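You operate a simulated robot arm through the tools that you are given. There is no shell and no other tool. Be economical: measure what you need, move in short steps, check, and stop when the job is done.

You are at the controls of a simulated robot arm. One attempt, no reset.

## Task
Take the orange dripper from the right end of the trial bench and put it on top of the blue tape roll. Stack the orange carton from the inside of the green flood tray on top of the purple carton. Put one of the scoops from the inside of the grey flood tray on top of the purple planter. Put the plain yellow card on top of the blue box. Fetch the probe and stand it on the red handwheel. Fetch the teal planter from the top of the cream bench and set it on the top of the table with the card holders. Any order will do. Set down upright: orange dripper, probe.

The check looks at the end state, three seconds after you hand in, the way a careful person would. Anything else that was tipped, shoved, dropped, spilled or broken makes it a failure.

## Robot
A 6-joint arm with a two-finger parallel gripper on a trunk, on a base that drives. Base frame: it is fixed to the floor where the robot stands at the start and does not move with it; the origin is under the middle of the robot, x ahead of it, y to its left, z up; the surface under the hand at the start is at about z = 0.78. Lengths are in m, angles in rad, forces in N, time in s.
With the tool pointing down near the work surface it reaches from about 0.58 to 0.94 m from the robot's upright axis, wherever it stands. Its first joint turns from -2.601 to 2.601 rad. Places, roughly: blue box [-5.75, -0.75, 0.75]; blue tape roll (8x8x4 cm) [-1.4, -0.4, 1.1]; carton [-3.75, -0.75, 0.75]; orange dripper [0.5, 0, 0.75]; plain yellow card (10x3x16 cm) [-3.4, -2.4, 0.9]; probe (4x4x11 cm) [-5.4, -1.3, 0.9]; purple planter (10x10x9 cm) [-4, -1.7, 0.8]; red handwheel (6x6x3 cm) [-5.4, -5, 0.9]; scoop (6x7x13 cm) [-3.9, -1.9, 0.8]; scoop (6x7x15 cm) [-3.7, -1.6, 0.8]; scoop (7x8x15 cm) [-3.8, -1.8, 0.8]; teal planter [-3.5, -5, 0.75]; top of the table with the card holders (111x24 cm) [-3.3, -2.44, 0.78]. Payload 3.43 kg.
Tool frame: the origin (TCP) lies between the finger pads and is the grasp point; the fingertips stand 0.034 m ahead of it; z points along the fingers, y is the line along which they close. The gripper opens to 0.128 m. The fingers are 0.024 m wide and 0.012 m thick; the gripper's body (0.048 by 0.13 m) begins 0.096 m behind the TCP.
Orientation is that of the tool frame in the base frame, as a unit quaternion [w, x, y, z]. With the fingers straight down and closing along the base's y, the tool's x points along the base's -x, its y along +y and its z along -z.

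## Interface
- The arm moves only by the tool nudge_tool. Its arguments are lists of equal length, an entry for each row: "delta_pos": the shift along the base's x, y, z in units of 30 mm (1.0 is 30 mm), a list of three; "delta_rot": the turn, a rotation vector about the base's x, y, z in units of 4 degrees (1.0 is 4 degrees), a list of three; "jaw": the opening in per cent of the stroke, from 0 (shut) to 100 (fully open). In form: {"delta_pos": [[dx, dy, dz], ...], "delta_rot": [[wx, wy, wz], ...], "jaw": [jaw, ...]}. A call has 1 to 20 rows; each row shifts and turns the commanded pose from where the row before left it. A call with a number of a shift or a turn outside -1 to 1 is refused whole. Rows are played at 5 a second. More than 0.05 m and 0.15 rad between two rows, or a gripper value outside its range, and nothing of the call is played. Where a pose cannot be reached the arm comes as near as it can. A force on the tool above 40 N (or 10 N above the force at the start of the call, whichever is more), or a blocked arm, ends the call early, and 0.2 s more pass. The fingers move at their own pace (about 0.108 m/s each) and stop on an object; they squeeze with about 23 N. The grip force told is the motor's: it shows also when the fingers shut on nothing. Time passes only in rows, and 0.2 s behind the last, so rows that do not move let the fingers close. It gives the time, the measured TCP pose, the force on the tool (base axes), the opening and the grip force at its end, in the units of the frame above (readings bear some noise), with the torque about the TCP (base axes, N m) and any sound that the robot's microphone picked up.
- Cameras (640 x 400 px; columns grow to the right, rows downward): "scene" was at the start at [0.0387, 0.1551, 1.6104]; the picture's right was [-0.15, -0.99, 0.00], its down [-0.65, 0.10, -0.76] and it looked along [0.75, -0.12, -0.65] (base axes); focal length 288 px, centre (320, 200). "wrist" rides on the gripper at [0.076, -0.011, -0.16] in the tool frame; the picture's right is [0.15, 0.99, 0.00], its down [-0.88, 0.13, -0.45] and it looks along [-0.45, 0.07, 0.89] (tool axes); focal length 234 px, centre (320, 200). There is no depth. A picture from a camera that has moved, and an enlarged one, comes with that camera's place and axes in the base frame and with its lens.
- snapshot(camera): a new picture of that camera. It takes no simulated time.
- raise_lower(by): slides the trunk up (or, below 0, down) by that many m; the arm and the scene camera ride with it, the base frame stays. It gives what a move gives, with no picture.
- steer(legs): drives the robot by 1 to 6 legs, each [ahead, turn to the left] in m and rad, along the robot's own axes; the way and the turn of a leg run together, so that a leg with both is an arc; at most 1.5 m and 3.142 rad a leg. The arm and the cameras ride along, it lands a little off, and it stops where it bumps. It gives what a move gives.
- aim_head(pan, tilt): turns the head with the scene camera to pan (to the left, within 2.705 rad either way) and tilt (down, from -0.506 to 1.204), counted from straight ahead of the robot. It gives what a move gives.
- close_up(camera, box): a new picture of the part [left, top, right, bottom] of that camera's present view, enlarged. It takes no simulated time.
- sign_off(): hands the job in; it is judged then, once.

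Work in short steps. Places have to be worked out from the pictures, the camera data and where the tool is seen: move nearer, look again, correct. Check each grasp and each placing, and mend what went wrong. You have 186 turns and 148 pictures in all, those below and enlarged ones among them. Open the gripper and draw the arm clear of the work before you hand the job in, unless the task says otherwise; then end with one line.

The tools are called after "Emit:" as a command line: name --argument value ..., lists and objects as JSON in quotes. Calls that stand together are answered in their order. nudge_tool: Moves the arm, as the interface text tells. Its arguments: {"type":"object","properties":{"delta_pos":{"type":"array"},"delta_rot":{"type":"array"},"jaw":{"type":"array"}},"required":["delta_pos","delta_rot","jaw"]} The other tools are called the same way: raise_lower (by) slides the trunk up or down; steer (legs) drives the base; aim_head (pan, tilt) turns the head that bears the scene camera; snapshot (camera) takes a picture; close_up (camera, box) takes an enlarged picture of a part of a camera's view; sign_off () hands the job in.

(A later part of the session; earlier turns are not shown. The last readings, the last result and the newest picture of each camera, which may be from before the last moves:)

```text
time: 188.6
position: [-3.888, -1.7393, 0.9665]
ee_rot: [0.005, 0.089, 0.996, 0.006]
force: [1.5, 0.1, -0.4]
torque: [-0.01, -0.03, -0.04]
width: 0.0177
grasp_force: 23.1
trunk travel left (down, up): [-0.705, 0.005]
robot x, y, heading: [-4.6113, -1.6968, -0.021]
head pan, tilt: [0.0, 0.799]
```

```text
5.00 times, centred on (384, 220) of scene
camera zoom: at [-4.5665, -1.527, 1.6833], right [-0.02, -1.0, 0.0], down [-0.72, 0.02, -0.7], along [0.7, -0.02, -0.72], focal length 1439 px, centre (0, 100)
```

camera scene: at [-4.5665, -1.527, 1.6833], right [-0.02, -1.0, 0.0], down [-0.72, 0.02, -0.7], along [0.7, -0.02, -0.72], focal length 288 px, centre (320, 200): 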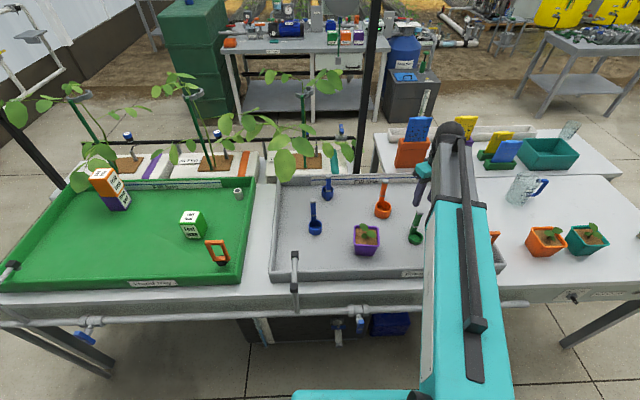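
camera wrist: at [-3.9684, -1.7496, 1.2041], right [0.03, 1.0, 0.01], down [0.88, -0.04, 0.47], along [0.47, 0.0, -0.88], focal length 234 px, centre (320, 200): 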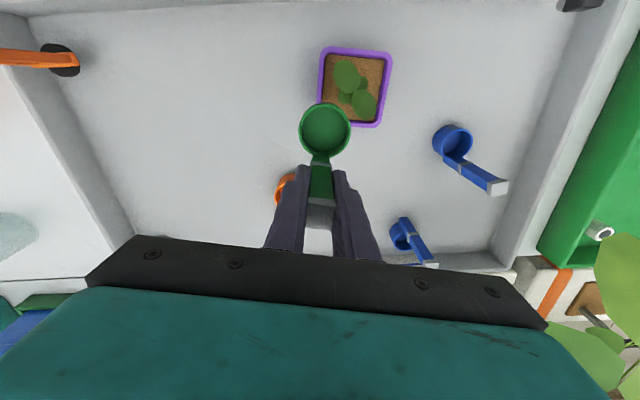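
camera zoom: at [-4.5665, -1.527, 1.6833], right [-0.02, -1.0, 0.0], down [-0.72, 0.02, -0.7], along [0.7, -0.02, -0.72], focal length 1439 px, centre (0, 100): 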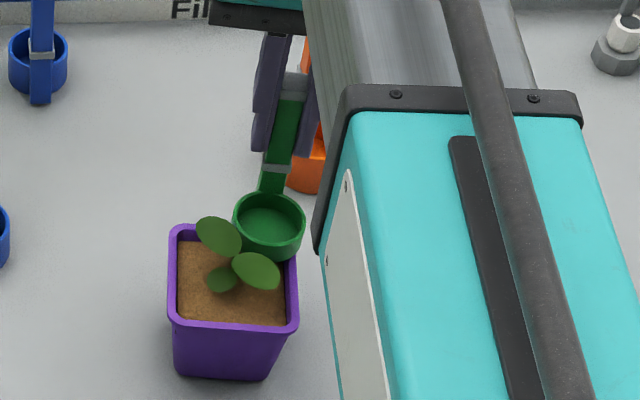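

By projection the cup bottom is just about at the rim. I continue in fine steps until the force shows contact.

Emit:
nudge_tool --delta_pos '[[0, 0, -0.06], [0, 0, -0.06], [0, 0, 0]]' --delta_rot '[[0, 0, 0], [0, 0, 0], [0, 0, 0]]' --jaw '[0, 0, 0]'

Emit:
nudge_tool --delta_pos '[[0, 0, -0.06], [0, 0, -0.06], [0, 0, 0]]' --delta_rot '[[0, 0, 0], [0, 0, 0], [0, 0, 0]]' --jaw '[0, 0, 0]'

Emit:
close_up --camera "scene" --box '[320, 180, 448, 260]'

```text
time: 189.4
position: [-3.8893, -1.7398, 0.9636]
ee_rot: [0.007, 0.089, 0.996, 0.006]
force: [1.4, 0.9, 4.2]
torque: [-0.05, -0.06, -0.02]
width: 0.0177
grasp_force: 23.0
trunk travel left (down, up): [-0.705, 0.005]
robot x, y, heading: [-4.6067, -1.6925, -0.023]
head pan, tilt: [0.0, 0.799]
```

```text
time: 190.2
position: [-3.8872, -1.7405, 0.9614]
ee_rot: [0.007, 0.091, 0.996, 0.007]
force: [3.7, -1.5, 17.8]
torque: [-0.47, 0.09, 0.03]
width: 0.0177
grasp_force: 23.3
trunk travel left (down, up): [-0.705, 0.005]
robot x, y, heading: [-4.6044, -1.6953, -0.021]
head pan, tilt: [0.0, 0.799]
```

```text
5.00 times, centred on (384, 220) of scene
camera zoom: at [-4.5681, -1.527, 1.6834], right [-0.02, -1.0, 0.0], down [-0.72, 0.02, -0.7], along [0.7, -0.02, -0.72], focal length 1439 px, centre (0, 100)
```

zoom: 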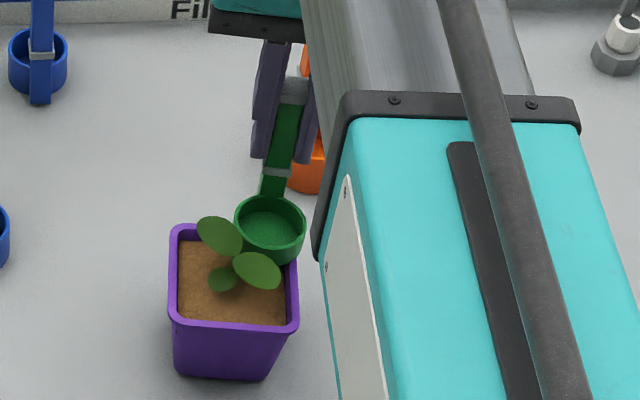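

Contact on the rim at z≈0.963. I relieve 1.5 mm and open the fingers only slightly, keeping them around the handle, to see whether it stands.

Emit:
nudge_tool --delta_pos '[[0, 0, 0.05], [0, 0, 0], [0, 0, 0], [0, 0, 0], [0, 0, 0]]' --delta_rot '[[0, 0, 0], [0, 0, 0], [0, 0, 0], [0, 0, 0], [0, 0, 0]]' --jaw '[0, 0, 26, 26, 26]'

Emit:
close_up --camera "scene" --box '[320, 180, 448, 260]'

Emit:
close_up --camera "wrist" --box '[240, 40, 440, 240]'

```text
time: 191.4
position: [-3.8894, -1.7392, 0.9615]
ee_rot: [0.006, 0.089, 0.996, 0.006]
force: [0.3, -0.2, 0.2]
torque: [-0.01, -0.02, 0.01]
width: 0.0331
grasp_force: 0.0
trunk travel left (down, up): [-0.705, 0.005]
robot x, y, heading: [-4.609, -1.6949, -0.025]
head pan, tilt: [0.0, 0.799]
```

```text
5.00 times, centred on (384, 220) of scene
camera zoom: at [-4.5666, -1.527, 1.6833], right [-0.02, -1.0, 0.0], down [-0.72, 0.02, -0.7], along [0.7, -0.02, -0.72], focal length 1439 px, centre (0, 100)
```

zoom: 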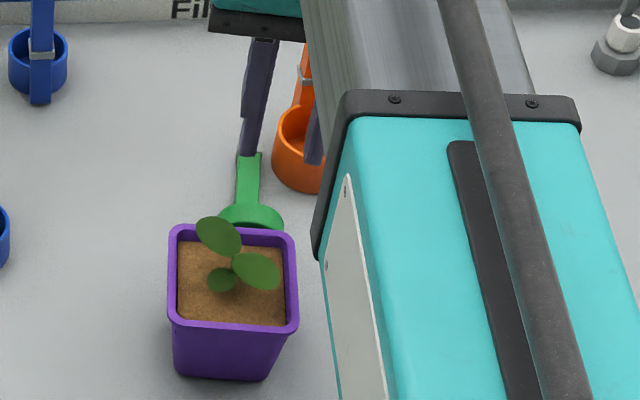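

```text
2.00 times, centred on (340, 140) of wrist
camera zoom: at [-3.9668, -1.7386, 1.1213], right [0.03, 1.0, 0.01], down [0.88, -0.03, 0.47], along [0.47, 0.0, -0.88], focal length 468 px, centre (280, 320)
```

zoom: 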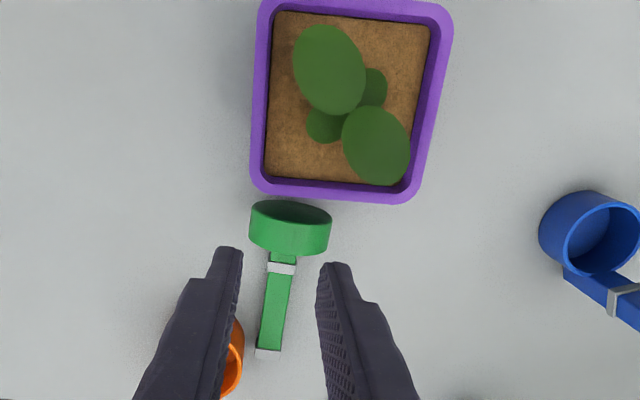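

The scoop tipped outward: the handle is heavier than I judged. It now lies on the tray beside the planter with its handle toward +x. I lift the hand clear and inspect how it lies.

Emit:
nudge_tool --delta_pos '[[0, 0, 0.3], [0, 0, 0.6], [0, 0, 0.8], [0, 0, 0.8], [0, -0.1, 0.3], [0, 0, 0]]' --delta_rot '[[0, 0, 0], [0, 0, 0], [0, 0, 0], [0, 0, 0], [0, 0, 0], [0, 0, 0]]' --jaw '[40, 40, 40, 40, 40, 40]'

Emit:
close_up --camera "wrist" --box '[240, 40, 440, 240]'

Emit:
close_up --camera "scene" --box '[330, 170, 426, 242]'

```text
time: 192.8
position: [-3.8883, -1.7425, 1.047]
ee_rot: [0.005, 0.09, 0.996, 0.006]
force: [-0.1, -0.5, 0.5]
torque: [-0.01, 0.02, 0.02]
width: 0.0513
grasp_force: 0.0
trunk travel left (down, up): [-0.705, 0.005]
robot x, y, heading: [-4.6042, -1.6972, -0.023]
head pan, tilt: [0.0, 0.799]
```

```text
2.00 times, centred on (340, 140) of wrist
camera zoom: at [-3.9668, -1.7417, 1.2058], right [0.03, 1.0, 0.01], down [0.88, -0.03, 0.47], along [0.47, 0.0, -0.88], focal length 468 px, centre (280, 320)
```

zoom: 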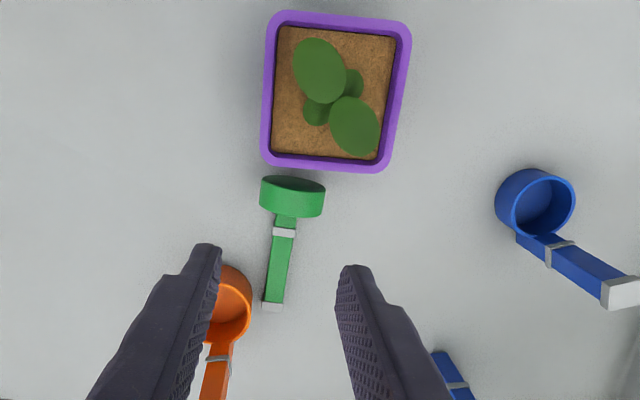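

```text
5.56 times, centred on (378, 206) of scene
camera zoom: at [-4.5665, -1.527, 1.6833], right [-0.02, -1.0, 0.0], down [-0.72, 0.02, -0.7], along [0.7, -0.02, -0.72], focal length 1599 px, centre (-2, 167)
```

zoom: 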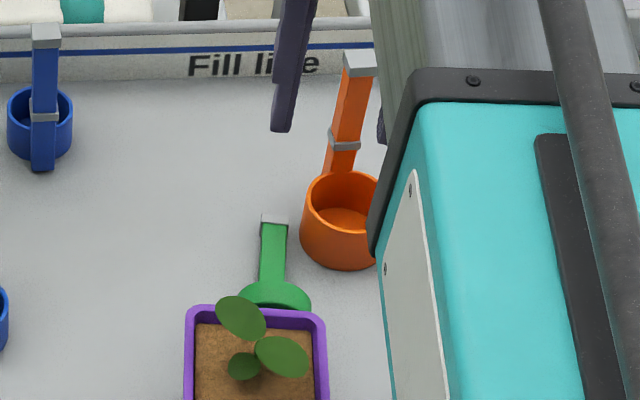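

The scoop lies flat on its handle (handle strip on the floor, z≈0.785–0.797), cup toward -x — a steady pose. I'll pick it up lying as it is and lay it across the planter's rims on the +y side, clear of the leaves. First go over the handle near the cup mouth at (-3.828, -1.7375).

Emit:
nudge_tool --delta_pos '[[0.4, 0.05, 0], [0.8, 0.06, 0], [0.6, 0.06, 0], [0.2, 0, -0.3], [0, 0, -0.7], [0, 0, -0.9], [0, 0, -0.9], [0, 0, -0.9], [0, 0, -0.9], [0, 0, -0.6], [0, 0, -0.3], [0, 0, 0]]' --delta_rot '[[0, 0, 0], [0, 0, 0], [0, 0, 0], [0, 0, 0], [0, 0, 0], [0, 0, 0], [0, 0, 0], [0, 0, 0], [0, 0, 0], [0, 0, 0], [0, 0, 0], [0, 0, 0]]' --jaw '[28, 28, 28, 28, 28, 28, 28, 28, 28, 28, 28, 28]'

Emit:
snapshot --camera "wrist"

```text
time: 195.4
position: [-3.8298, -1.736, 0.8813]
ee_rot: [0.006, 0.089, 0.996, 0.006]
force: [0.1, -0.2, 0.1]
torque: [0.02, -0.04, -0.04]
width: 0.0357
grasp_force: 0.0
trunk travel left (down, up): [-0.705, 0.005]
robot x, y, heading: [-4.6055, -1.6952, -0.02]
head pan, tilt: [0.0, 0.799]
```

```text
78 pictures are left
camera wrist: at [-3.907, -1.7359, 1.0408], right [0.03, 1.0, 0.01], down [0.88, -0.03, 0.47], along [0.47, 0.0, -0.88], focal length 234 px, centre (320, 200)
```

wrist: 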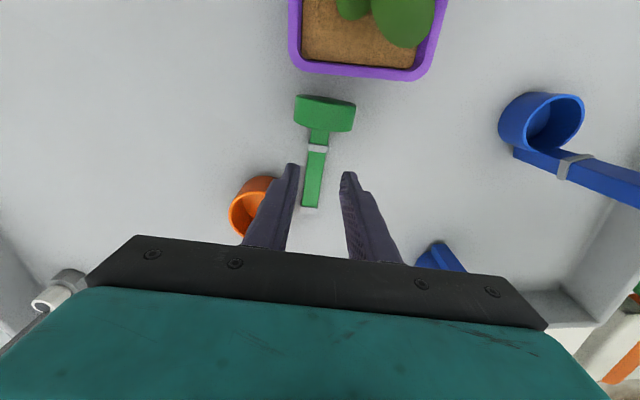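

The handle lies right under the TCP (≈3 mm off). I descend to z≈0.822 and close.

Emit:
nudge_tool --delta_pos '[[0, -0.1, -0.4], [0, 0, -0.6], [0, 0, -0.5], [0, 0, -0.3], [0, 0, -0.12], [0, 0, 0], [0, 0, 0], [0, 0, 0]]' --delta_rot '[[0, 0, 0], [0, 0, 0], [0, 0, 0], [0, 0, 0], [0, 0, 0], [0, 0, 0], [0, 0, 0], [0, 0, 0]]' --jaw '[28, 28, 28, 28, 28, 28, 0, 0]'

Emit:
snapshot --camera "wrist"

```text
time: 197.2
position: [-3.8274, -1.7398, 0.8237]
ee_rot: [0.005, 0.09, 0.996, 0.007]
force: [0.0, 0.1, 0.7]
torque: [-0.01, -0.01, -0.01]
width: 0.017
grasp_force: 23.2
trunk travel left (down, up): [-0.705, 0.005]
robot x, y, heading: [-4.6049, -1.6926, -0.022]
head pan, tilt: [0.0, 0.799]
```

```text
77 pictures are left
camera wrist: at [-3.9063, -1.739, 0.9827], right [0.03, 1.0, 0.01], down [0.88, -0.03, 0.47], along [0.47, 0.0, -0.88], focal length 234 px, centre (320, 200)
```

wrist: 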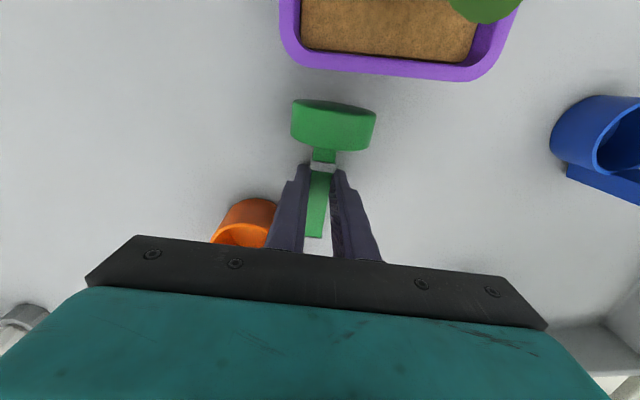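

Held (17 mm). For the final place my fingers must stay off the leaves, so I need to hold the handle nearer its end; the orange cup blocks that here. I move the scoop 6 cm to +y, lay it down, and regrasp near the end.

Emit:
nudge_tool --delta_pos '[[0, 0, 0.4], [0, 0, 0.4], [0, 0.4, 0], [0, 0.7, 0], [0, 0.7, 0], [0, 0.2, 0], [0, 0, -0.3], [0, 0, -0.3], [0, 0, -0.15], [0, 0, 0], [0, 0, 0], [0, 0, 0]]' --delta_rot '[[0, 0, 0], [0, 0, 0], [0, 0, 0.5], [0, 0, 0.5], [0, 0, 0.5], [0, 0, 0], [0, 0, 0], [0, 0, 0], [0, 0, 0], [0, 0, 0], [0, 0, 0], [0, 0, 0]]' --jaw '[0, 0, 0, 0, 0, 0, 0, 0, 0, 0, 26, 26]'

Emit:
nudge_tool --delta_pos '[[0, 0, 0.5], [0, 0, 0.7], [0, 0, 0.5], [0, 0, 0]]' --delta_rot '[[0, 0, 0], [0, 0, 0], [0, 0, 0], [0, 0, 0]]' --jaw '[28, 28, 28, 28]'

Emit:
snapshot --camera "wrist"

```text
time: 199.8
position: [-3.8271, -1.68, 0.8247]
ee_rot: [0.005, 0.038, 0.999, 0.006]
force: [-0.1, 0.3, -0.7]
torque: [0.01, 0.01, 0.02]
width: 0.0332
grasp_force: 0.0
trunk travel left (down, up): [-0.705, 0.005]
robot x, y, heading: [-4.6065, -1.6915, -0.022]
head pan, tilt: [0.0, 0.799]
```

```text
time: 200.8
position: [-3.8277, -1.6811, 0.8757]
ee_rot: [0.006, 0.037, 0.999, 0.007]
force: [1.0, -0.1, -0.1]
torque: [-0.02, 0.0, -0.02]
width: 0.0358
grasp_force: 0.1
trunk travel left (down, up): [-0.705, 0.005]
robot x, y, heading: [-4.6047, -1.6957, -0.025]
head pan, tilt: [0.0, 0.799]
```

```text
76 pictures are left
camera wrist: at [-3.9054, -1.6889, 1.0343], right [-0.07, 1.0, 0.01], down [0.88, 0.06, 0.47], along [0.46, 0.04, -0.88], focal length 234 px, centre (320, 200)
```

wrist: 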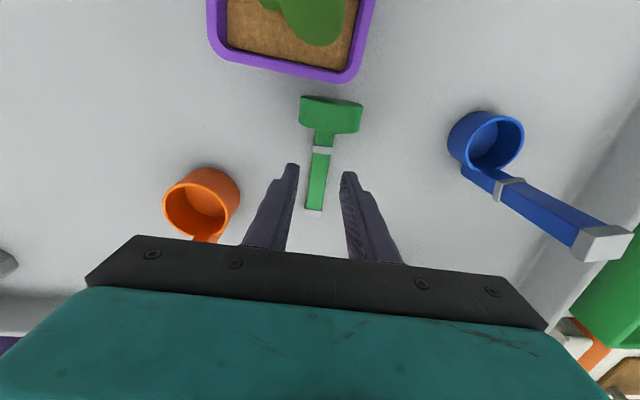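

The scoop lies free now: mouth at x≈-3.857, end at x≈-3.770, angle -5°. I regrasp at (-3.784, -1.684).

Emit:
nudge_tool --delta_pos '[[0.5, -0.05, 0], [0.6, -0.05, 0], [0.36, -0.02, -0.2], [0, 0, -0.6], [0, 0, -0.5], [0, 0, -0.3], [0, 0, -0.15], [0, 0, 0], [0, 0, 0], [0, 0, 0]]' --delta_rot '[[0, 0, 0], [0, 0, 0], [0, 0, 0], [0, 0, 0], [0, 0, 0], [0, 0, 0], [0, 0, 0], [0, 0, 0], [0, 0, 0], [0, 0, 0]]' --jaw '[28, 28, 28, 28, 28, 28, 28, 28, 0, 0]'

Emit:
nudge_tool --delta_pos '[[0, 0, 0.3], [0, 0, 0.5], [0, 0, 0.7], [0, 0, 0.9], [0, 0, 0.9], [0, 0, 0.9], [0, 0, 0.6], [0, 0, 0.3], [0, 0, 0]]' --delta_rot '[[0, 0, 0], [0, 0, 0], [0, 0, 0], [0, 0, 0], [0, 0, 0], [0, 0, 0], [0, 0, 0], [0, 0, 0], [0, 0, 0]]' --jaw '[0, 0, 0, 0, 0, 0, 0, 0, 0]'

Emit:
snapshot --camera "wrist"

```text
time: 203.0
position: [-3.7839, -1.6851, 0.8239]
ee_rot: [0.005, 0.037, 0.999, 0.007]
force: [0.0, -1.0, 1.4]
torque: [-0.02, -0.03, -0.07]
width: 0.0172
grasp_force: 23.0
trunk travel left (down, up): [-0.705, 0.005]
robot x, y, heading: [-4.6047, -1.6948, -0.025]
head pan, tilt: [0.0, 0.799]
```

```text
time: 205.0
position: [-3.7851, -1.6835, 0.9762]
ee_rot: [0.006, 0.038, 0.999, 0.006]
force: [-0.2, 0.3, -0.1]
torque: [-0.04, -0.02, 0.03]
width: 0.0172
grasp_force: 22.8
trunk travel left (down, up): [-0.705, 0.005]
robot x, y, heading: [-4.6033, -1.6955, -0.026]
head pan, tilt: [0.0, 0.799]
```

```text
75 pictures are left
camera wrist: at [-3.863, -1.6912, 1.1356], right [-0.07, 1.0, 0.01], down [0.88, 0.06, 0.47], along [0.46, 0.04, -0.88], focal length 234 px, centre (320, 200)
```

wrist: 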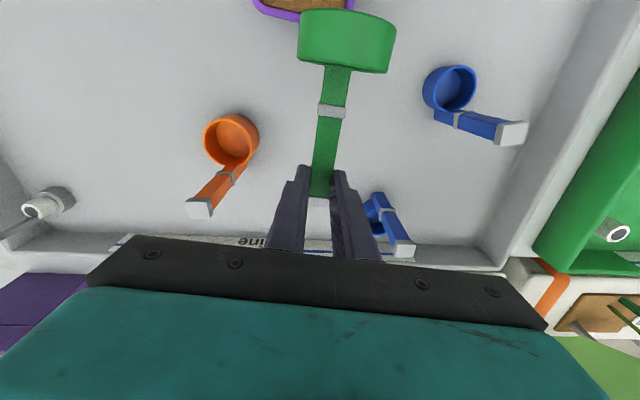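

Lifted level. I move over the planter so the strip lies at +35 mm in y with the mouth ~18 mm to -x of centre: TCP to (-3.893, -1.672).

Emit:
nudge_tool --delta_pos '[[-0.3, 0.1, 0], [-0.6, 0.1, 0], [-0.8, 0.1, 0], [-0.8, 0.07, 0], [-0.6, 0, 0], [-0.4, 0, 0], [-0.1, 0, 0], [0, 0, -0.3], [0, 0, -0.6], [0, 0, -0.6], [0, 0, -0.3], [0, 0, 0]]' --delta_rot '[[0, 0, 0], [0, 0, 0], [0, 0, 0], [0, 0, 0], [0, 0, 0], [0, 0, 0], [0, 0, 0], [0, 0, 0], [0, 0, 0], [0, 0, 0], [0, 0, 0], [0, 0, 0]]' --jaw '[0, 0, 0, 0, 0, 0, 0, 0, 0, 0, 0, 0]'

Emit:
close_up --camera "wrist" --box '[220, 0, 420, 240]'

Emit:
close_up --camera "scene" --box '[320, 190, 432, 260]'

```text
time: 207.6
position: [-3.8925, -1.6729, 0.9208]
ee_rot: [0.005, 0.037, 0.999, 0.007]
force: [-0.1, 0.4, -0.6]
torque: [0.01, -0.05, -0.03]
width: 0.0173
grasp_force: 22.8
trunk travel left (down, up): [-0.705, 0.005]
robot x, y, heading: [-4.6058, -1.6994, -0.019]
head pan, tilt: [0.0, 0.799]
```

```text
1.67 times, centred on (320, 120) of wrist
camera zoom: at [-3.9703, -1.6802, 1.0813], right [-0.07, 1.0, 0.01], down [0.88, 0.06, 0.47], along [0.47, 0.04, -0.88], focal length 390 px, centre (320, 333)
```

zoom: 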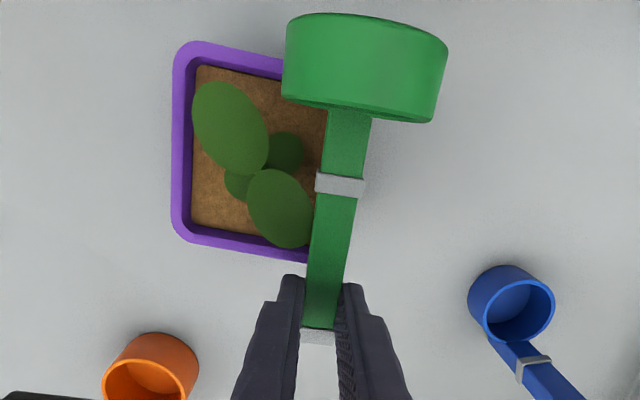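

```text
5.71 times, centred on (376, 225) of scene
camera zoom: at [-4.5665, -1.527, 1.6833], right [-0.02, -1.0, 0.0], down [-0.72, 0.02, -0.7], along [0.7, -0.02, -0.72], focal length 1644 px, centre (0, 57)
```

zoom: 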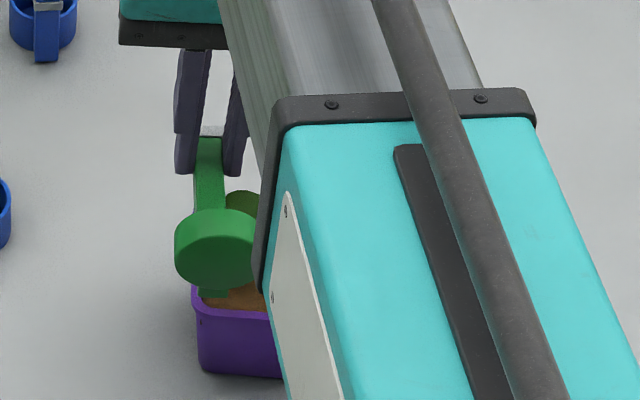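

Placement is nearly as planned; I nudge 6 mm to +x and 3.5 mm to -y for more margin and lower toward contact (expected at z≈0.902).

Emit:
nudge_tool --delta_pos '[[0.2, -0.12, 0], [0, 0, -0.2], [0, 0, -0.15], [0, 0, -0.1], [0, 0, -0.1], [0, 0, 0]]' --delta_rot '[[0, 0, 0], [0, 0, 0], [0, 0, 0], [0, 0, 0], [0, 0, 0], [0, 0, 0]]' --jaw '[0, 0, 0, 0, 0, 0]'

Emit:
nudge_tool --delta_pos '[[0, 0, -0.05], [0, 0, -0.05], [0, 0, 0]]' --delta_rot '[[0, 0, 0], [0, 0, 0], [0, 0, 0]]' --jaw '[0, 0, 0]'

Emit:
nudge_tool --delta_pos '[[0, 0, -0.05], [0, 0, -0.05], [0, 0, 0]]' --delta_rot '[[0, 0, 0], [0, 0, 0], [0, 0, 0]]' --jaw '[0, 0, 0]'

```text
time: 209.0
position: [-3.8871, -1.6762, 0.9053]
ee_rot: [0.005, 0.037, 0.999, 0.007]
force: [0.2, -0.1, -1.2]
torque: [-0.03, -0.02, 0.01]
width: 0.017
grasp_force: 23.3
trunk travel left (down, up): [-0.705, 0.005]
robot x, y, heading: [-4.6054, -1.6956, -0.021]
head pan, tilt: [0.0, 0.799]
```

```text
time: 209.8
position: [-3.8875, -1.676, 0.9046]
ee_rot: [0.006, 0.038, 0.999, 0.007]
force: [1.7, 2.5, 11.9]
torque: [0.04, 0.48, -0.1]
width: 0.0174
grasp_force: 22.9
trunk travel left (down, up): [-0.705, 0.005]
robot x, y, heading: [-4.603, -1.6989, -0.026]
head pan, tilt: [0.0, 0.799]
```

```text
time: 210.6
position: [-3.8873, -1.677, 0.9005]
ee_rot: [0.006, 0.038, 0.999, 0.007]
force: [3.1, 1.7, 16.3]
torque: [-0.02, 0.22, -0.03]
width: 0.0174
grasp_force: 23.0
trunk travel left (down, up): [-0.705, 0.005]
robot x, y, heading: [-4.6057, -1.6988, -0.026]
head pan, tilt: [0.0, 0.799]
```

Firm contact on the rims. I back off 1.5 mm and open a little to see whether it rests.

Emit:
nudge_tool --delta_pos '[[0, 0, 0.05], [0, 0, 0], [0, 0, 0], [0, 0, 0], [0, 0, 0]]' --delta_rot '[[0, 0, 0], [0, 0, 0], [0, 0, 0], [0, 0, 0], [0, 0, 0]]' --jaw '[0, 0, 20, 20, 20]'

Emit:
close_up --camera "wrist" --box '[220, 0, 420, 240]'

Emit:
close_up --camera "scene" --box '[320, 190, 432, 260]'

```text
time: 211.8
position: [-3.8869, -1.6759, 0.9015]
ee_rot: [0.005, 0.037, 0.999, 0.007]
force: [-0.6, 0.6, 0.2]
torque: [0.0, 0.01, -0.03]
width: 0.0257
grasp_force: 0.1
trunk travel left (down, up): [-0.705, 0.005]
robot x, y, heading: [-4.6056, -1.6936, -0.02]
head pan, tilt: [0.0, 0.799]
```

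```text
1.67 times, centred on (320, 120) of wrist
camera zoom: at [-3.9637, -1.6838, 1.061], right [-0.07, 1.0, 0.01], down [0.88, 0.06, 0.47], along [0.46, 0.04, -0.88], focal length 390 px, centre (320, 333)
```

zoom: 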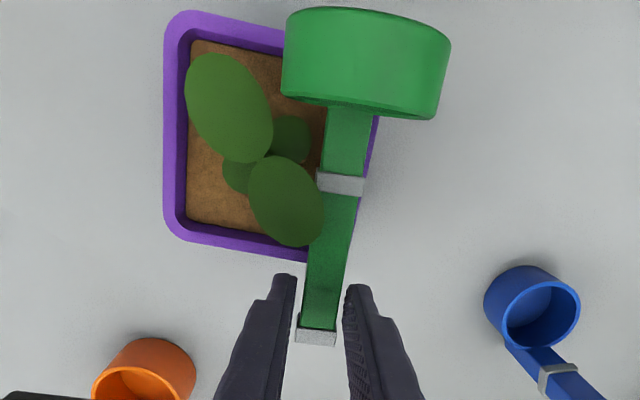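

```text
5.71 times, centred on (376, 225) of scene
camera zoom: at [-4.5666, -1.527, 1.6833], right [-0.02, -1.0, 0.0], down [-0.72, 0.02, -0.7], along [0.7, -0.02, -0.72], focal length 1644 px, centre (0, 57)
```

zoom: 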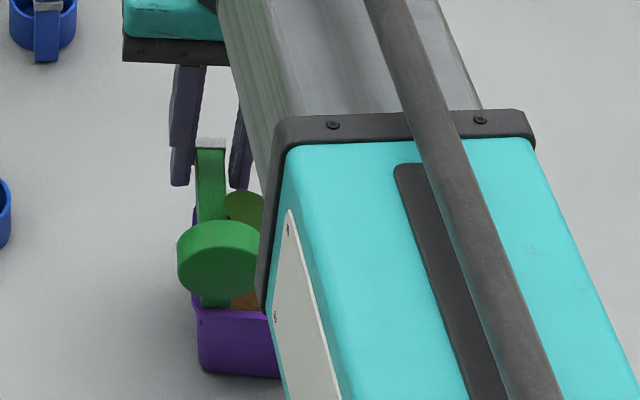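

It lies steadily across the rims. I open a bit more, lift straight up and check that it stays.

Emit:
nudge_tool --delta_pos '[[0, 0, 0], [0, 0, 0.2], [0, 0, 0.4], [0, 0, 0.6], [0, 0, 0.8], [0, 0, 0.8], [0, 0, 0.8], [0, 0, 0.5], [0, 0, 0]]' --delta_rot '[[0, 0, 0], [0, 0, 0], [0, 0, 0], [0, 0, 0], [0, 0, 0], [0, 0, 0], [0, 0, 0], [0, 0, 0], [0, 0, 0]]' --jaw '[26, 26, 26, 26, 26, 26, 26, 26, 26]'

Emit:
snapshot --camera "wrist"

Emit:
close_up --camera "scene" --box '[290, 160, 450, 260]'

```text
time: 213.8
position: [-3.8857, -1.6772, 1.0257]
ee_rot: [0.005, 0.038, 0.999, 0.007]
force: [0.5, -1.1, 0.1]
torque: [0.01, 0.03, -0.02]
width: 0.0332
grasp_force: 0.1
trunk travel left (down, up): [-0.705, 0.005]
robot x, y, heading: [-4.6038, -1.6964, -0.02]
head pan, tilt: [0.0, 0.799]
```

```text
70 pictures are left
camera wrist: at [-3.9635, -1.6841, 1.1849], right [-0.07, 1.0, 0.01], down [0.88, 0.06, 0.47], along [0.46, 0.04, -0.88], focal length 234 px, centre (320, 200)
```

wrist: 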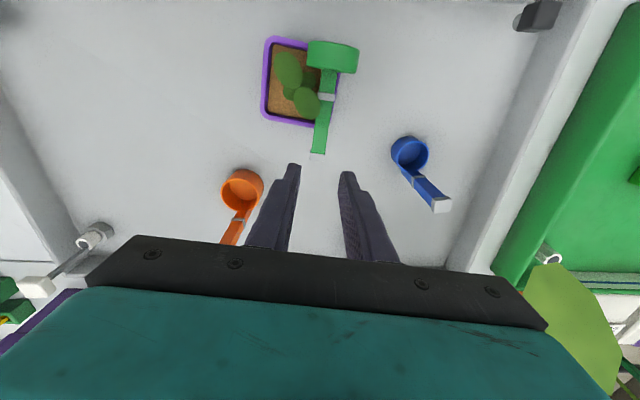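

```text
4.00 times, centred on (370, 210) of scene
camera zoom: at [-4.5665, -1.5269, 1.6833], right [-0.02, -1.0, 0.0], down [-0.72, 0.02, -0.7], along [0.7, -0.02, -0.72], focal length 1151 px, centre (120, 160)
```

zoom: 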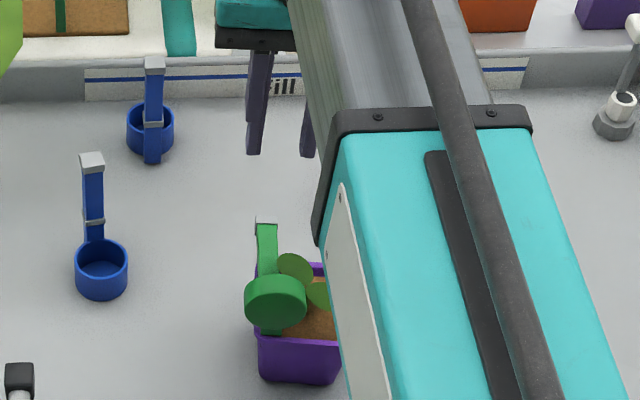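

The scoop rests on the planter. Next the plain yellow card: I look at the card holders from here.

Emit:
aim_head --pan -0.55 --tilt 0.5

Emit:
close_up --camera "scene" --box '[200, 80, 520, 280]'

```text
time: 214.8
position: [-3.8856, -1.677, 1.025]
ee_rot: [0.005, 0.037, 0.999, 0.006]
force: [-0.2, -1.2, 0.2]
torque: [0.0, -0.02, 0.02]
width: 0.0332
grasp_force: 0.0
trunk travel left (down, up): [-0.705, 0.005]
robot x, y, heading: [-4.6084, -1.6953, -0.025]
head pan, tilt: [-0.55, 0.499]
```

```text
2.00 times, centred on (360, 180) of scene
camera zoom: at [-4.5707, -1.5743, 1.7092], right [-0.54, -0.84, 0.0], down [-0.4, 0.26, -0.88], along [0.74, -0.47, -0.48], focal length 576 px, centre (240, 240)
```

zoom: 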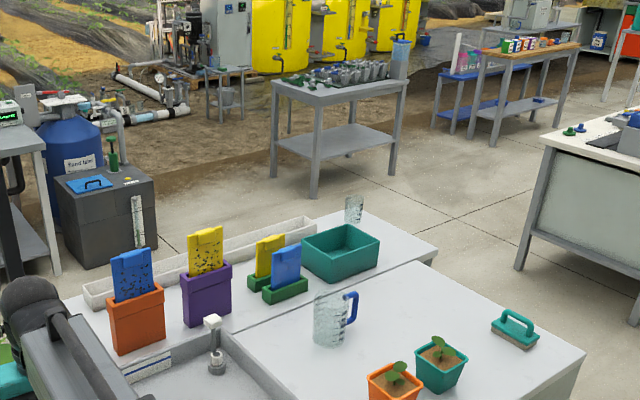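

The plain yellow card stands in the small green holder at about (-3.43, -2.40); the other yellow one is spotted. It's reachable from the east side. I retract the arm and drive around the south end.

Emit:
nudge_tool --delta_pos '[[-0.3, 0, 0], [-0.6, 0, 0], [-0.7, 0, 0], [-0.8, 0, 0], [-0.8, 0, 0], [-0.4, 0, 0], [0, 0, 0]]' --delta_rot '[[0, 0, 0], [0, 0, 0], [0, 0, 0], [0, 0, 0], [0, 0, 0], [0, 0, 0], [0, 0, 0]]' --jaw '[26, 26, 26, 26, 26, 26, 26]'

Emit:
steer --legs '[[0, -1.55], [1.0, 0], [0.95, 0], [0, 1.57]]'

Emit:
aim_head --pan 0.3 --tilt 0.5

Emit:
snapshot --camera "scene"

```text
time: 216.4
position: [-3.9938, -1.6755, 1.0238]
ee_rot: [0.005, 0.037, 0.999, 0.006]
force: [0.7, 0.3, 0.5]
torque: [-0.02, 0.0, 0.0]
width: 0.0332
grasp_force: 0.0
trunk travel left (down, up): [-0.705, 0.005]
robot x, y, heading: [-4.6044, -1.6941, -0.024]
head pan, tilt: [-0.55, 0.499]
```

```text
time: 237.8
position: [-3.9796, -3.6203, 1.023]
ee_rot: [0.005, 0.033, 0.999, 0.007]
force: [0.6, -0.2, -0.2]
torque: [0.04, 0.02, -0.02]
width: 0.0332
grasp_force: 0.0
trunk travel left (down, up): [-0.705, 0.005]
robot x, y, heading: [-4.5908, -3.6077, -0.013]
head pan, tilt: [-0.55, 0.499]
```

```text
time: 239.0
position: [-3.9793, -3.6222, 1.0224]
ee_rot: [0.005, 0.033, 0.999, 0.007]
force: [0.3, -0.2, -0.2]
torque: [-0.01, -0.03, -0.01]
width: 0.0335
grasp_force: 0.0
trunk travel left (down, up): [-0.705, 0.005]
robot x, y, heading: [-4.5879, -3.6123, -0.02]
head pan, tilt: [0.3, 0.499]
```

```text
67 pictures are left
camera scene: at [-4.5448, -3.4148, 1.7093], right [0.28, -0.96, 0.0], down [-0.46, -0.13, -0.88], along [0.84, 0.24, -0.48], focal length 288 px, centre (320, 200)
```

scene: 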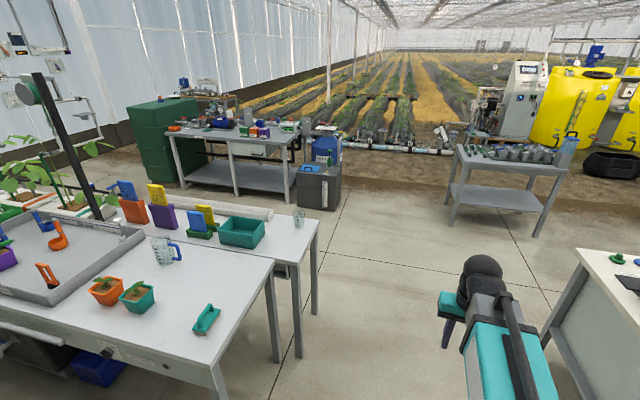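

Floor is clear. I drive round to the east side and face the card holders.

Emit:
steer --legs '[[1.1, 0], [1.0, 0], [0, 1.58], [1.17, 0], [0, 1.58]]'

Emit:
aim_head --pan 0.0 --tilt 0.65

Emit:
snapshot --camera "scene"

Emit:
snapshot --camera "wrist"

```text
time: 267.7
position: [-3.1259, -2.5058, 1.0223]
ee_rot: [0.007, 1.0, -0.011, -0.006]
force: [-0.3, 0.4, -0.4]
torque: [-0.03, -0.03, 0.02]
width: 0.0337
grasp_force: 0.1
trunk travel left (down, up): [-0.705, 0.005]
robot x, y, heading: [-2.5105, -2.5318, -3.13]
head pan, tilt: [0.3, 0.499]
```

```text
time: 268.5
position: [-3.1255, -2.5055, 1.0228]
ee_rot: [0.007, 1.0, -0.011, -0.005]
force: [-0.3, -0.1, 0.1]
torque: [-0.04, -0.01, -0.01]
width: 0.0336
grasp_force: 0.1
trunk travel left (down, up): [-0.705, 0.005]
robot x, y, heading: [-2.5127, -2.5354, -3.136]
head pan, tilt: [0.0, 0.649]
```

```text
66 pictures are left
camera scene: at [-2.5528, -2.7066, 1.6959], right [-0.01, 1.0, 0.0], down [0.6, 0.01, -0.8], along [-0.8, -0.01, -0.6], focal length 288 px, centre (320, 200)
```

scene: 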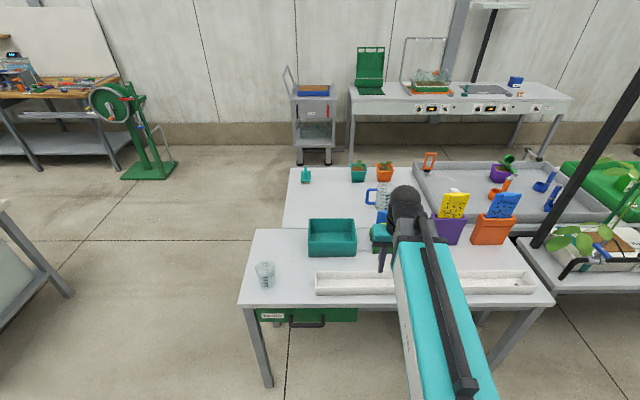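

```text
65 pictures are left
camera wrist: at [-3.047, -2.4939, 1.1827], right [0.12, -0.99, 0.01], down [-0.88, -0.1, 0.47], along [-0.46, -0.07, -0.88], focal length 234 px, centre (320, 200)
```

wrist: 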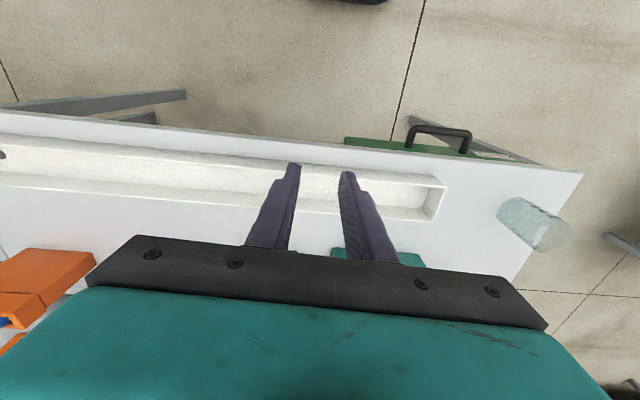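

I raise the hand and extend toward the holders to look down at the card.

Emit:
nudge_tool --delta_pos '[[-0.3, 0, 0.3], [-0.5, 0.1, 0.6], [-0.5, 0.2, 0.8], [-0.6, 0.2, 0.8], [-0.6, 0.3, 0.8], [-0.6, 0.3, 0.6], [-0.5, 0.2, 0.2], [-0.3, 0.1, 0], [0, 0, 0]]' --delta_rot '[[0, 0, 0], [0, 0, 0], [0, 0, 0], [0, 0, 0], [0, 0, 0], [0, 0, 0], [0, 0, 0], [0, 0, 0], [0, 0, 0]]' --jaw '[60, 60, 60, 60, 60, 60, 60, 60, 60]'

Emit:
snapshot --camera "wrist"

Emit:
snapshot --camera "scene"

```text
time: 270.5
position: [-3.2427, -2.4639, 1.1457]
ee_rot: [0.008, 1.0, -0.011, -0.006]
force: [-0.1, -0.4, 0.0]
torque: [0.02, 0.02, -0.05]
width: 0.0768
grasp_force: 0.0
trunk travel left (down, up): [-0.705, 0.005]
robot x, y, heading: [-2.5113, -2.5339, -3.134]
head pan, tilt: [0.0, 0.649]
```

```text
64 pictures are left
camera wrist: at [-3.1642, -2.4511, 1.306], right [0.12, -0.99, 0.01], down [-0.88, -0.1, 0.47], along [-0.46, -0.07, -0.88], focal length 234 px, centre (320, 200)
```

wrist: 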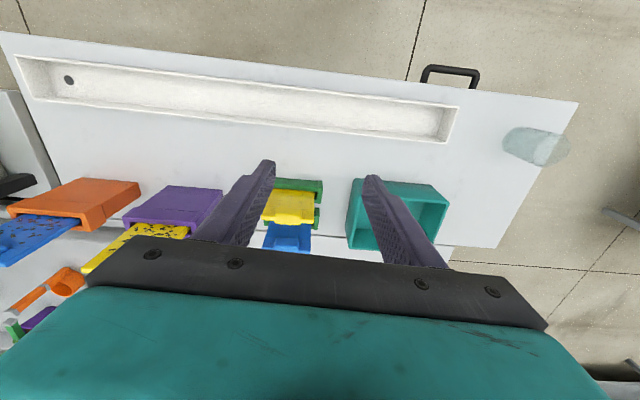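

```text
63 pictures are left
camera scene: at [-2.5528, -2.7065, 1.6959], right [-0.01, 1.0, 0.0], down [0.6, 0.01, -0.8], along [-0.8, -0.01, -0.6], focal length 288 px, centre (320, 200)
```

scene: 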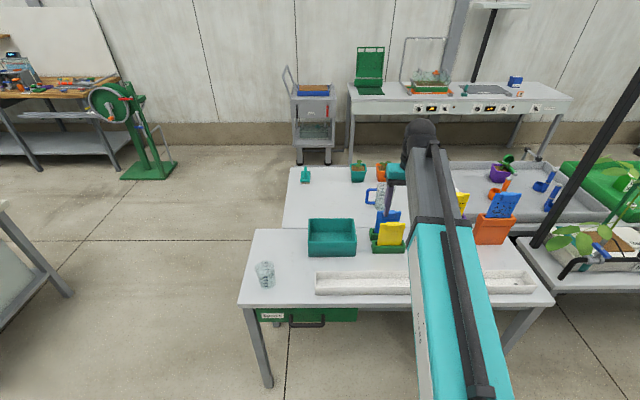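

Emit:
close_up --camera "scene" --box '[350, 195, 430, 265]'

Emit:
close_up --camera "wrist" --box '[220, 150, 360, 260]'

```text
5.71 times, centred on (390, 230) of scene
camera zoom: at [-2.5528, -2.7065, 1.6959], right [-0.01, 1.0, 0.0], down [0.6, 0.01, -0.8], along [-0.8, -0.01, -0.6], focal length 1644 px, centre (-80, 29)
```

zoom: 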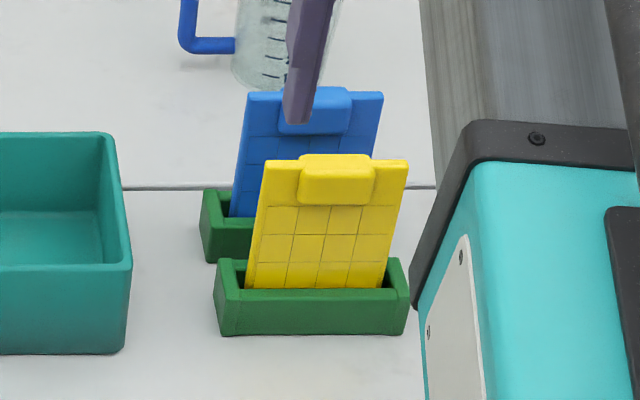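

```text
3.64 times, centred on (290, 205) of wrist
camera zoom: at [-3.1642, -2.4511, 1.306], right [0.12, -0.99, 0.01], down [-0.88, -0.1, 0.47], along [-0.46, -0.07, -0.88], focal length 852 px, centre (429, 182)
```

zoom: 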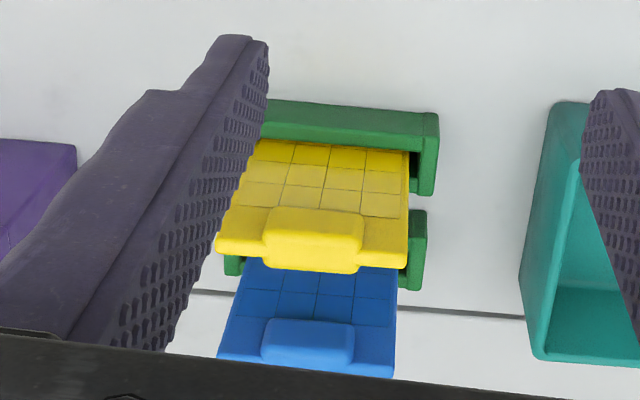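

The card has a 3 cm-thick grip tab at its top: about (-3.41, -2.425), top z≈0.944. I need to close along x, so I turn the tool -90° (camera to the low crate's side) while moving over it.

Emit:
nudge_tool --delta_pos '[[0, 0, 0], [0, 0, 0], [0, 0, 0], [0, 0, 0], [0, 0, 0], [0, 0, 0], [0, 0, 0], [0, 0, 0], [0, 0, 0], [0, 0, 0], [0, 0, 0], [-0.3, 0.1, 0], [-0.5, 0.2, 0], [-0.7, 0.2, 0], [-0.7, 0.2, 0], [-0.7, 0.2, 0], [-0.7, 0.2, 0], [-0.7, 0.1, 0], [-0.7, 0.1, 0], [-0.5, 0, 0]]' --delta_rot '[[0, 0, -0.6], [0, 0, -1], [0, 0, -1], [0, 0, -1], [0, 0, -1], [0, 0, -1], [0, 0, -1], [0, 0, -1], [0, 0, -1], [0, 0, -1], [0, 0, -1], [0, 0, -1], [0, 0, -1], [0, 0, -1], [0, 0, -1], [0, 0, -1], [0, 0, -1], [0, 0, -1], [0, 0, -1], [0, 0, -1]]' --jaw '[55, 55, 55, 55, 55, 55, 55, 55, 55, 55, 55, 55, 55, 55, 55, 55, 55, 55, 55, 55]'

Emit:
nudge_tool --delta_pos '[[0, 0, -0.3], [0, 0, -0.6], [0, 0, -0.8], [0, 0, -0.6], [0, 0, -0.3], [0, 0, 0]]' --delta_rot '[[0, 0, -1], [0, 0, -1], [0, 0, -0.7], [0, 0, 0], [0, 0, 0], [0, 0, 0]]' --jaw '[55, 55, 55, 55, 55, 55]'

Emit:
snapshot --camera "wrist"

Emit:
close_up --camera "scene" --box '[330, 170, 442, 265]'

```text
time: 274.7
position: [-3.4067, -2.4243, 1.1464]
ee_rot: [0.002, 0.767, -0.641, -0.008]
force: [-0.2, 0.6, 0.1]
torque: [0.0, -0.01, 0.01]
width: 0.0706
grasp_force: 0.0
trunk travel left (down, up): [-0.705, 0.005]
robot x, y, heading: [-2.5137, -2.5383, -3.131]
head pan, tilt: [0.0, 0.649]
```

```text
time: 276.1
position: [-3.4074, -2.4254, 1.0687]
ee_rot: [-0.001, -0.704, 0.71, 0.009]
force: [-0.4, -0.2, -0.5]
torque: [0.02, -0.02, 0.0]
width: 0.0705
grasp_force: 0.1
trunk travel left (down, up): [-0.705, 0.005]
robot x, y, heading: [-2.5128, -2.5353, -3.128]
head pan, tilt: [0.0, 0.649]
```

```text
60 pictures are left
camera wrist: at [-3.3949, -2.5021, 1.2275], right [-0.99, -0.14, 0.01], down [-0.12, 0.88, 0.47], along [-0.08, 0.46, -0.88], focal length 234 px, centre (320, 200)
```

wrist: 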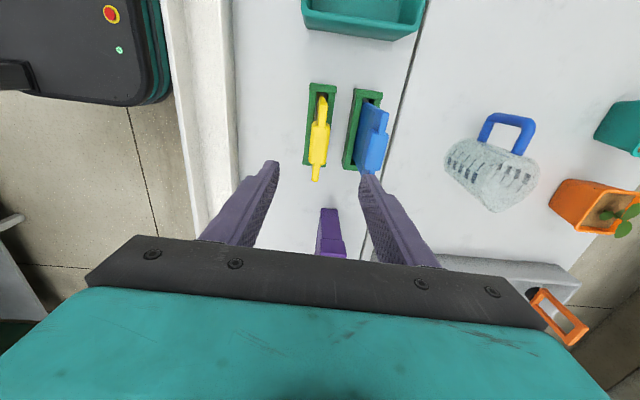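

```text
4.21 times, centred on (386, 218) of scene
camera zoom: at [-2.5529, -2.7065, 1.6959], right [-0.01, 1.0, 0.0], down [0.6, 0.01, -0.8], along [-0.8, -0.01, -0.6], focal length 1212 px, centre (42, 126)
```

zoom: 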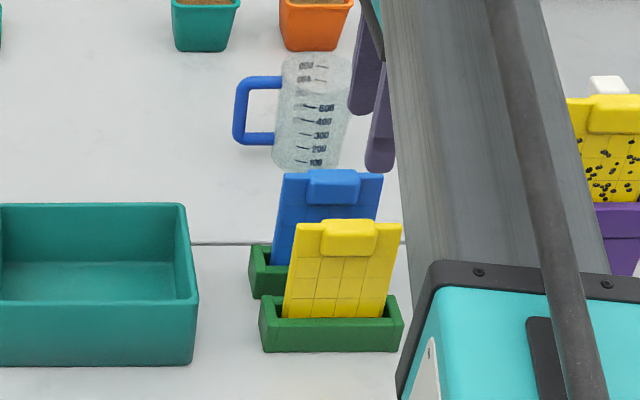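

The card's top is centred at about (-3.410, -2.432), turned ~3°, with the blue card only ~4 cm behind. I narrow the jaw to 4.4 cm, correct, and descend to z≈0.922.

Emit:
nudge_tool --delta_pos '[[-0.07, -0.22, 0], [0, 0, 0], [0, 0, -0.4], [0, 0, -0.7], [0, 0, -0.8], [0, 0, -0.8], [0, 0, -0.6], [0, 0, -0.3], [0, 0, 0]]' --delta_rot '[[0, 0, 0.8], [0, 0, 0], [0, 0, 0], [0, 0, 0], [0, 0, 0], [0, 0, 0], [0, 0, 0], [0, 0, 0], [0, 0, 0]]' --jaw '[34, 34, 34, 34, 34, 34, 34, 34, 34]'

Emit:
close_up --camera "wrist" --box '[220, 60, 440, 260]'

Emit:
close_up --camera "scene" --box '[340, 180, 420, 260]'

```text
time: 278.1
position: [-3.4102, -2.4322, 0.9605]
ee_rot: [0.001, 0.724, -0.69, -0.009]
force: [0.9, 0.4, 0.1]
torque: [0.01, 0.02, -0.01]
width: 0.0433
grasp_force: 0.1
trunk travel left (down, up): [-0.705, 0.005]
robot x, y, heading: [-2.5134, -2.5343, -3.134]
head pan, tilt: [0.0, 0.649]
```

```text
2.00 times, centred on (330, 160) of wrist
camera zoom: at [-3.3921, -2.5089, 1.1197], right [-0.98, -0.19, 0.01], down [-0.17, 0.87, 0.47], along [-0.1, 0.46, -0.88], focal length 468 px, centre (300, 280)
```

zoom: 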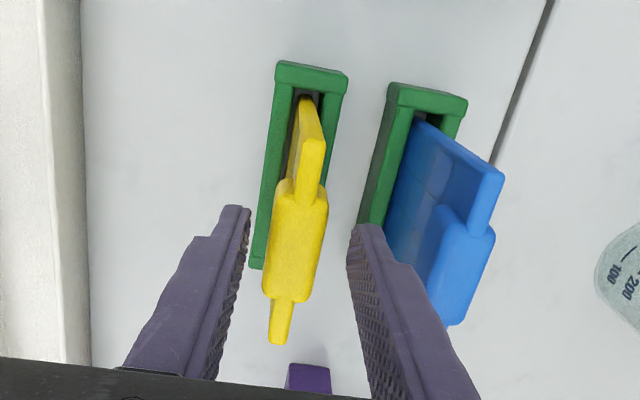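

```text
5.00 times, centred on (380, 220) of scene
camera zoom: at [-2.5529, -2.7065, 1.6959], right [-0.01, 1.0, 0.0], down [0.6, 0.01, -0.8], along [-0.8, -0.01, -0.6], focal length 1439 px, centre (20, 100)
```

zoom: 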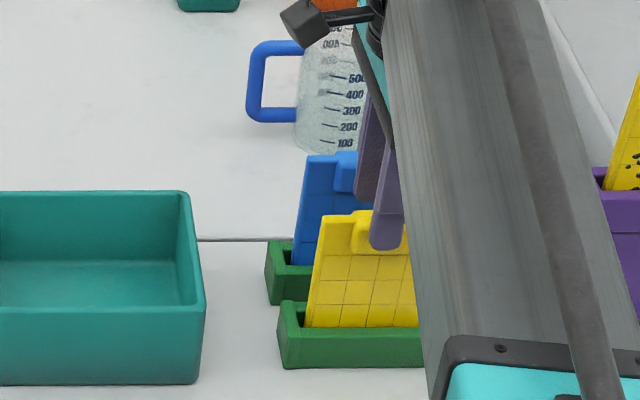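

The tab sits centred between the fingers, blue card clear. I descend 38 mm more and close.

Emit:
nudge_tool --delta_pos '[[0, 0, -0.3], [0, 0, -0.4], [0, 0, -0.4], [0, 0, -0.2], [0, 0, 0], [0, 0, 0], [0, 0, 0]]' --delta_rot '[[0, 0, 0], [0, 0, 0], [0, 0, 0], [0, 0, 0], [0, 0, 0], [0, 0, 0], [0, 0, 0]]' --jaw '[34, 34, 34, 34, 34, 5, 5]'

Emit:
nudge_tool --delta_pos '[[0, 0, 0.2], [0, 0, 0.3], [0, 0, 0.4], [0, 0, 0.5], [0, 0, 0.6], [0, 0, 0.8], [0, 0, 0.8], [0, 0, 0.8], [0, 0, 0.8], [0, 0, 0.8], [0, 0, 0.6], [0, 0, 0.3], [0, 0, 0]]' --delta_rot '[[0, 0, 0], [0, 0, 0], [0, 0, 0], [0, 0, 0], [0, 0, 0], [0, 0, 0], [0, 0, 0], [0, 0, 0], [0, 0, 0], [0, 0, 0], [0, 0, 0], [0, 0, 0], [0, 0, 0]]' --jaw '[5, 5, 5, 5, 5, 5, 5, 5, 5, 5, 5, 5, 5]'

Emit:
close_up --camera "scene" --box '[320, 120, 448, 264]'

```text
time: 279.7
position: [-3.4099, -2.4314, 0.921]
ee_rot: [0.001, 0.724, -0.69, -0.009]
force: [0.3, 0.0, 0.4]
torque: [-0.02, -0.06, -0.04]
width: 0.0235
grasp_force: 23.1
trunk travel left (down, up): [-0.705, 0.005]
robot x, y, heading: [-2.5124, -2.5324, -3.13]
head pan, tilt: [0.0, 0.649]
```

```text
time: 282.5
position: [-3.4094, -2.432, 1.1271]
ee_rot: [0.002, 0.724, -0.69, -0.008]
force: [0.6, -0.3, -0.5]
torque: [0.0, -0.01, -0.03]
width: 0.0233
grasp_force: 23.0
trunk travel left (down, up): [-0.705, 0.005]
robot x, y, heading: [-2.5112, -2.5341, -3.133]
head pan, tilt: [0.0, 0.649]
```

```text
2.78 times, centred on (384, 192) of scene
camera zoom: at [-2.553, -2.7065, 1.6959], right [-0.01, 1.0, 0.0], down [0.6, 0.01, -0.8], along [-0.8, -0.01, -0.6], focal length 799 px, centre (142, 222)
```

zoom: 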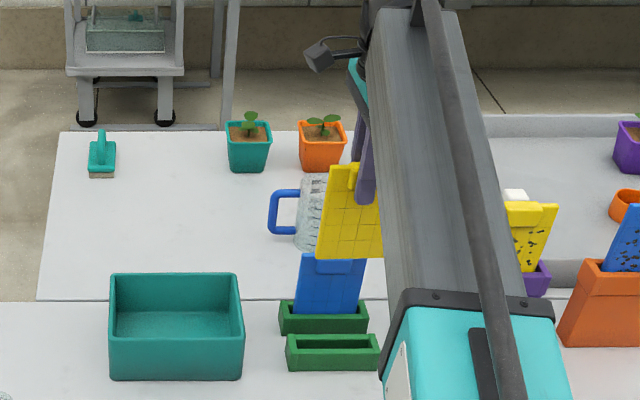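

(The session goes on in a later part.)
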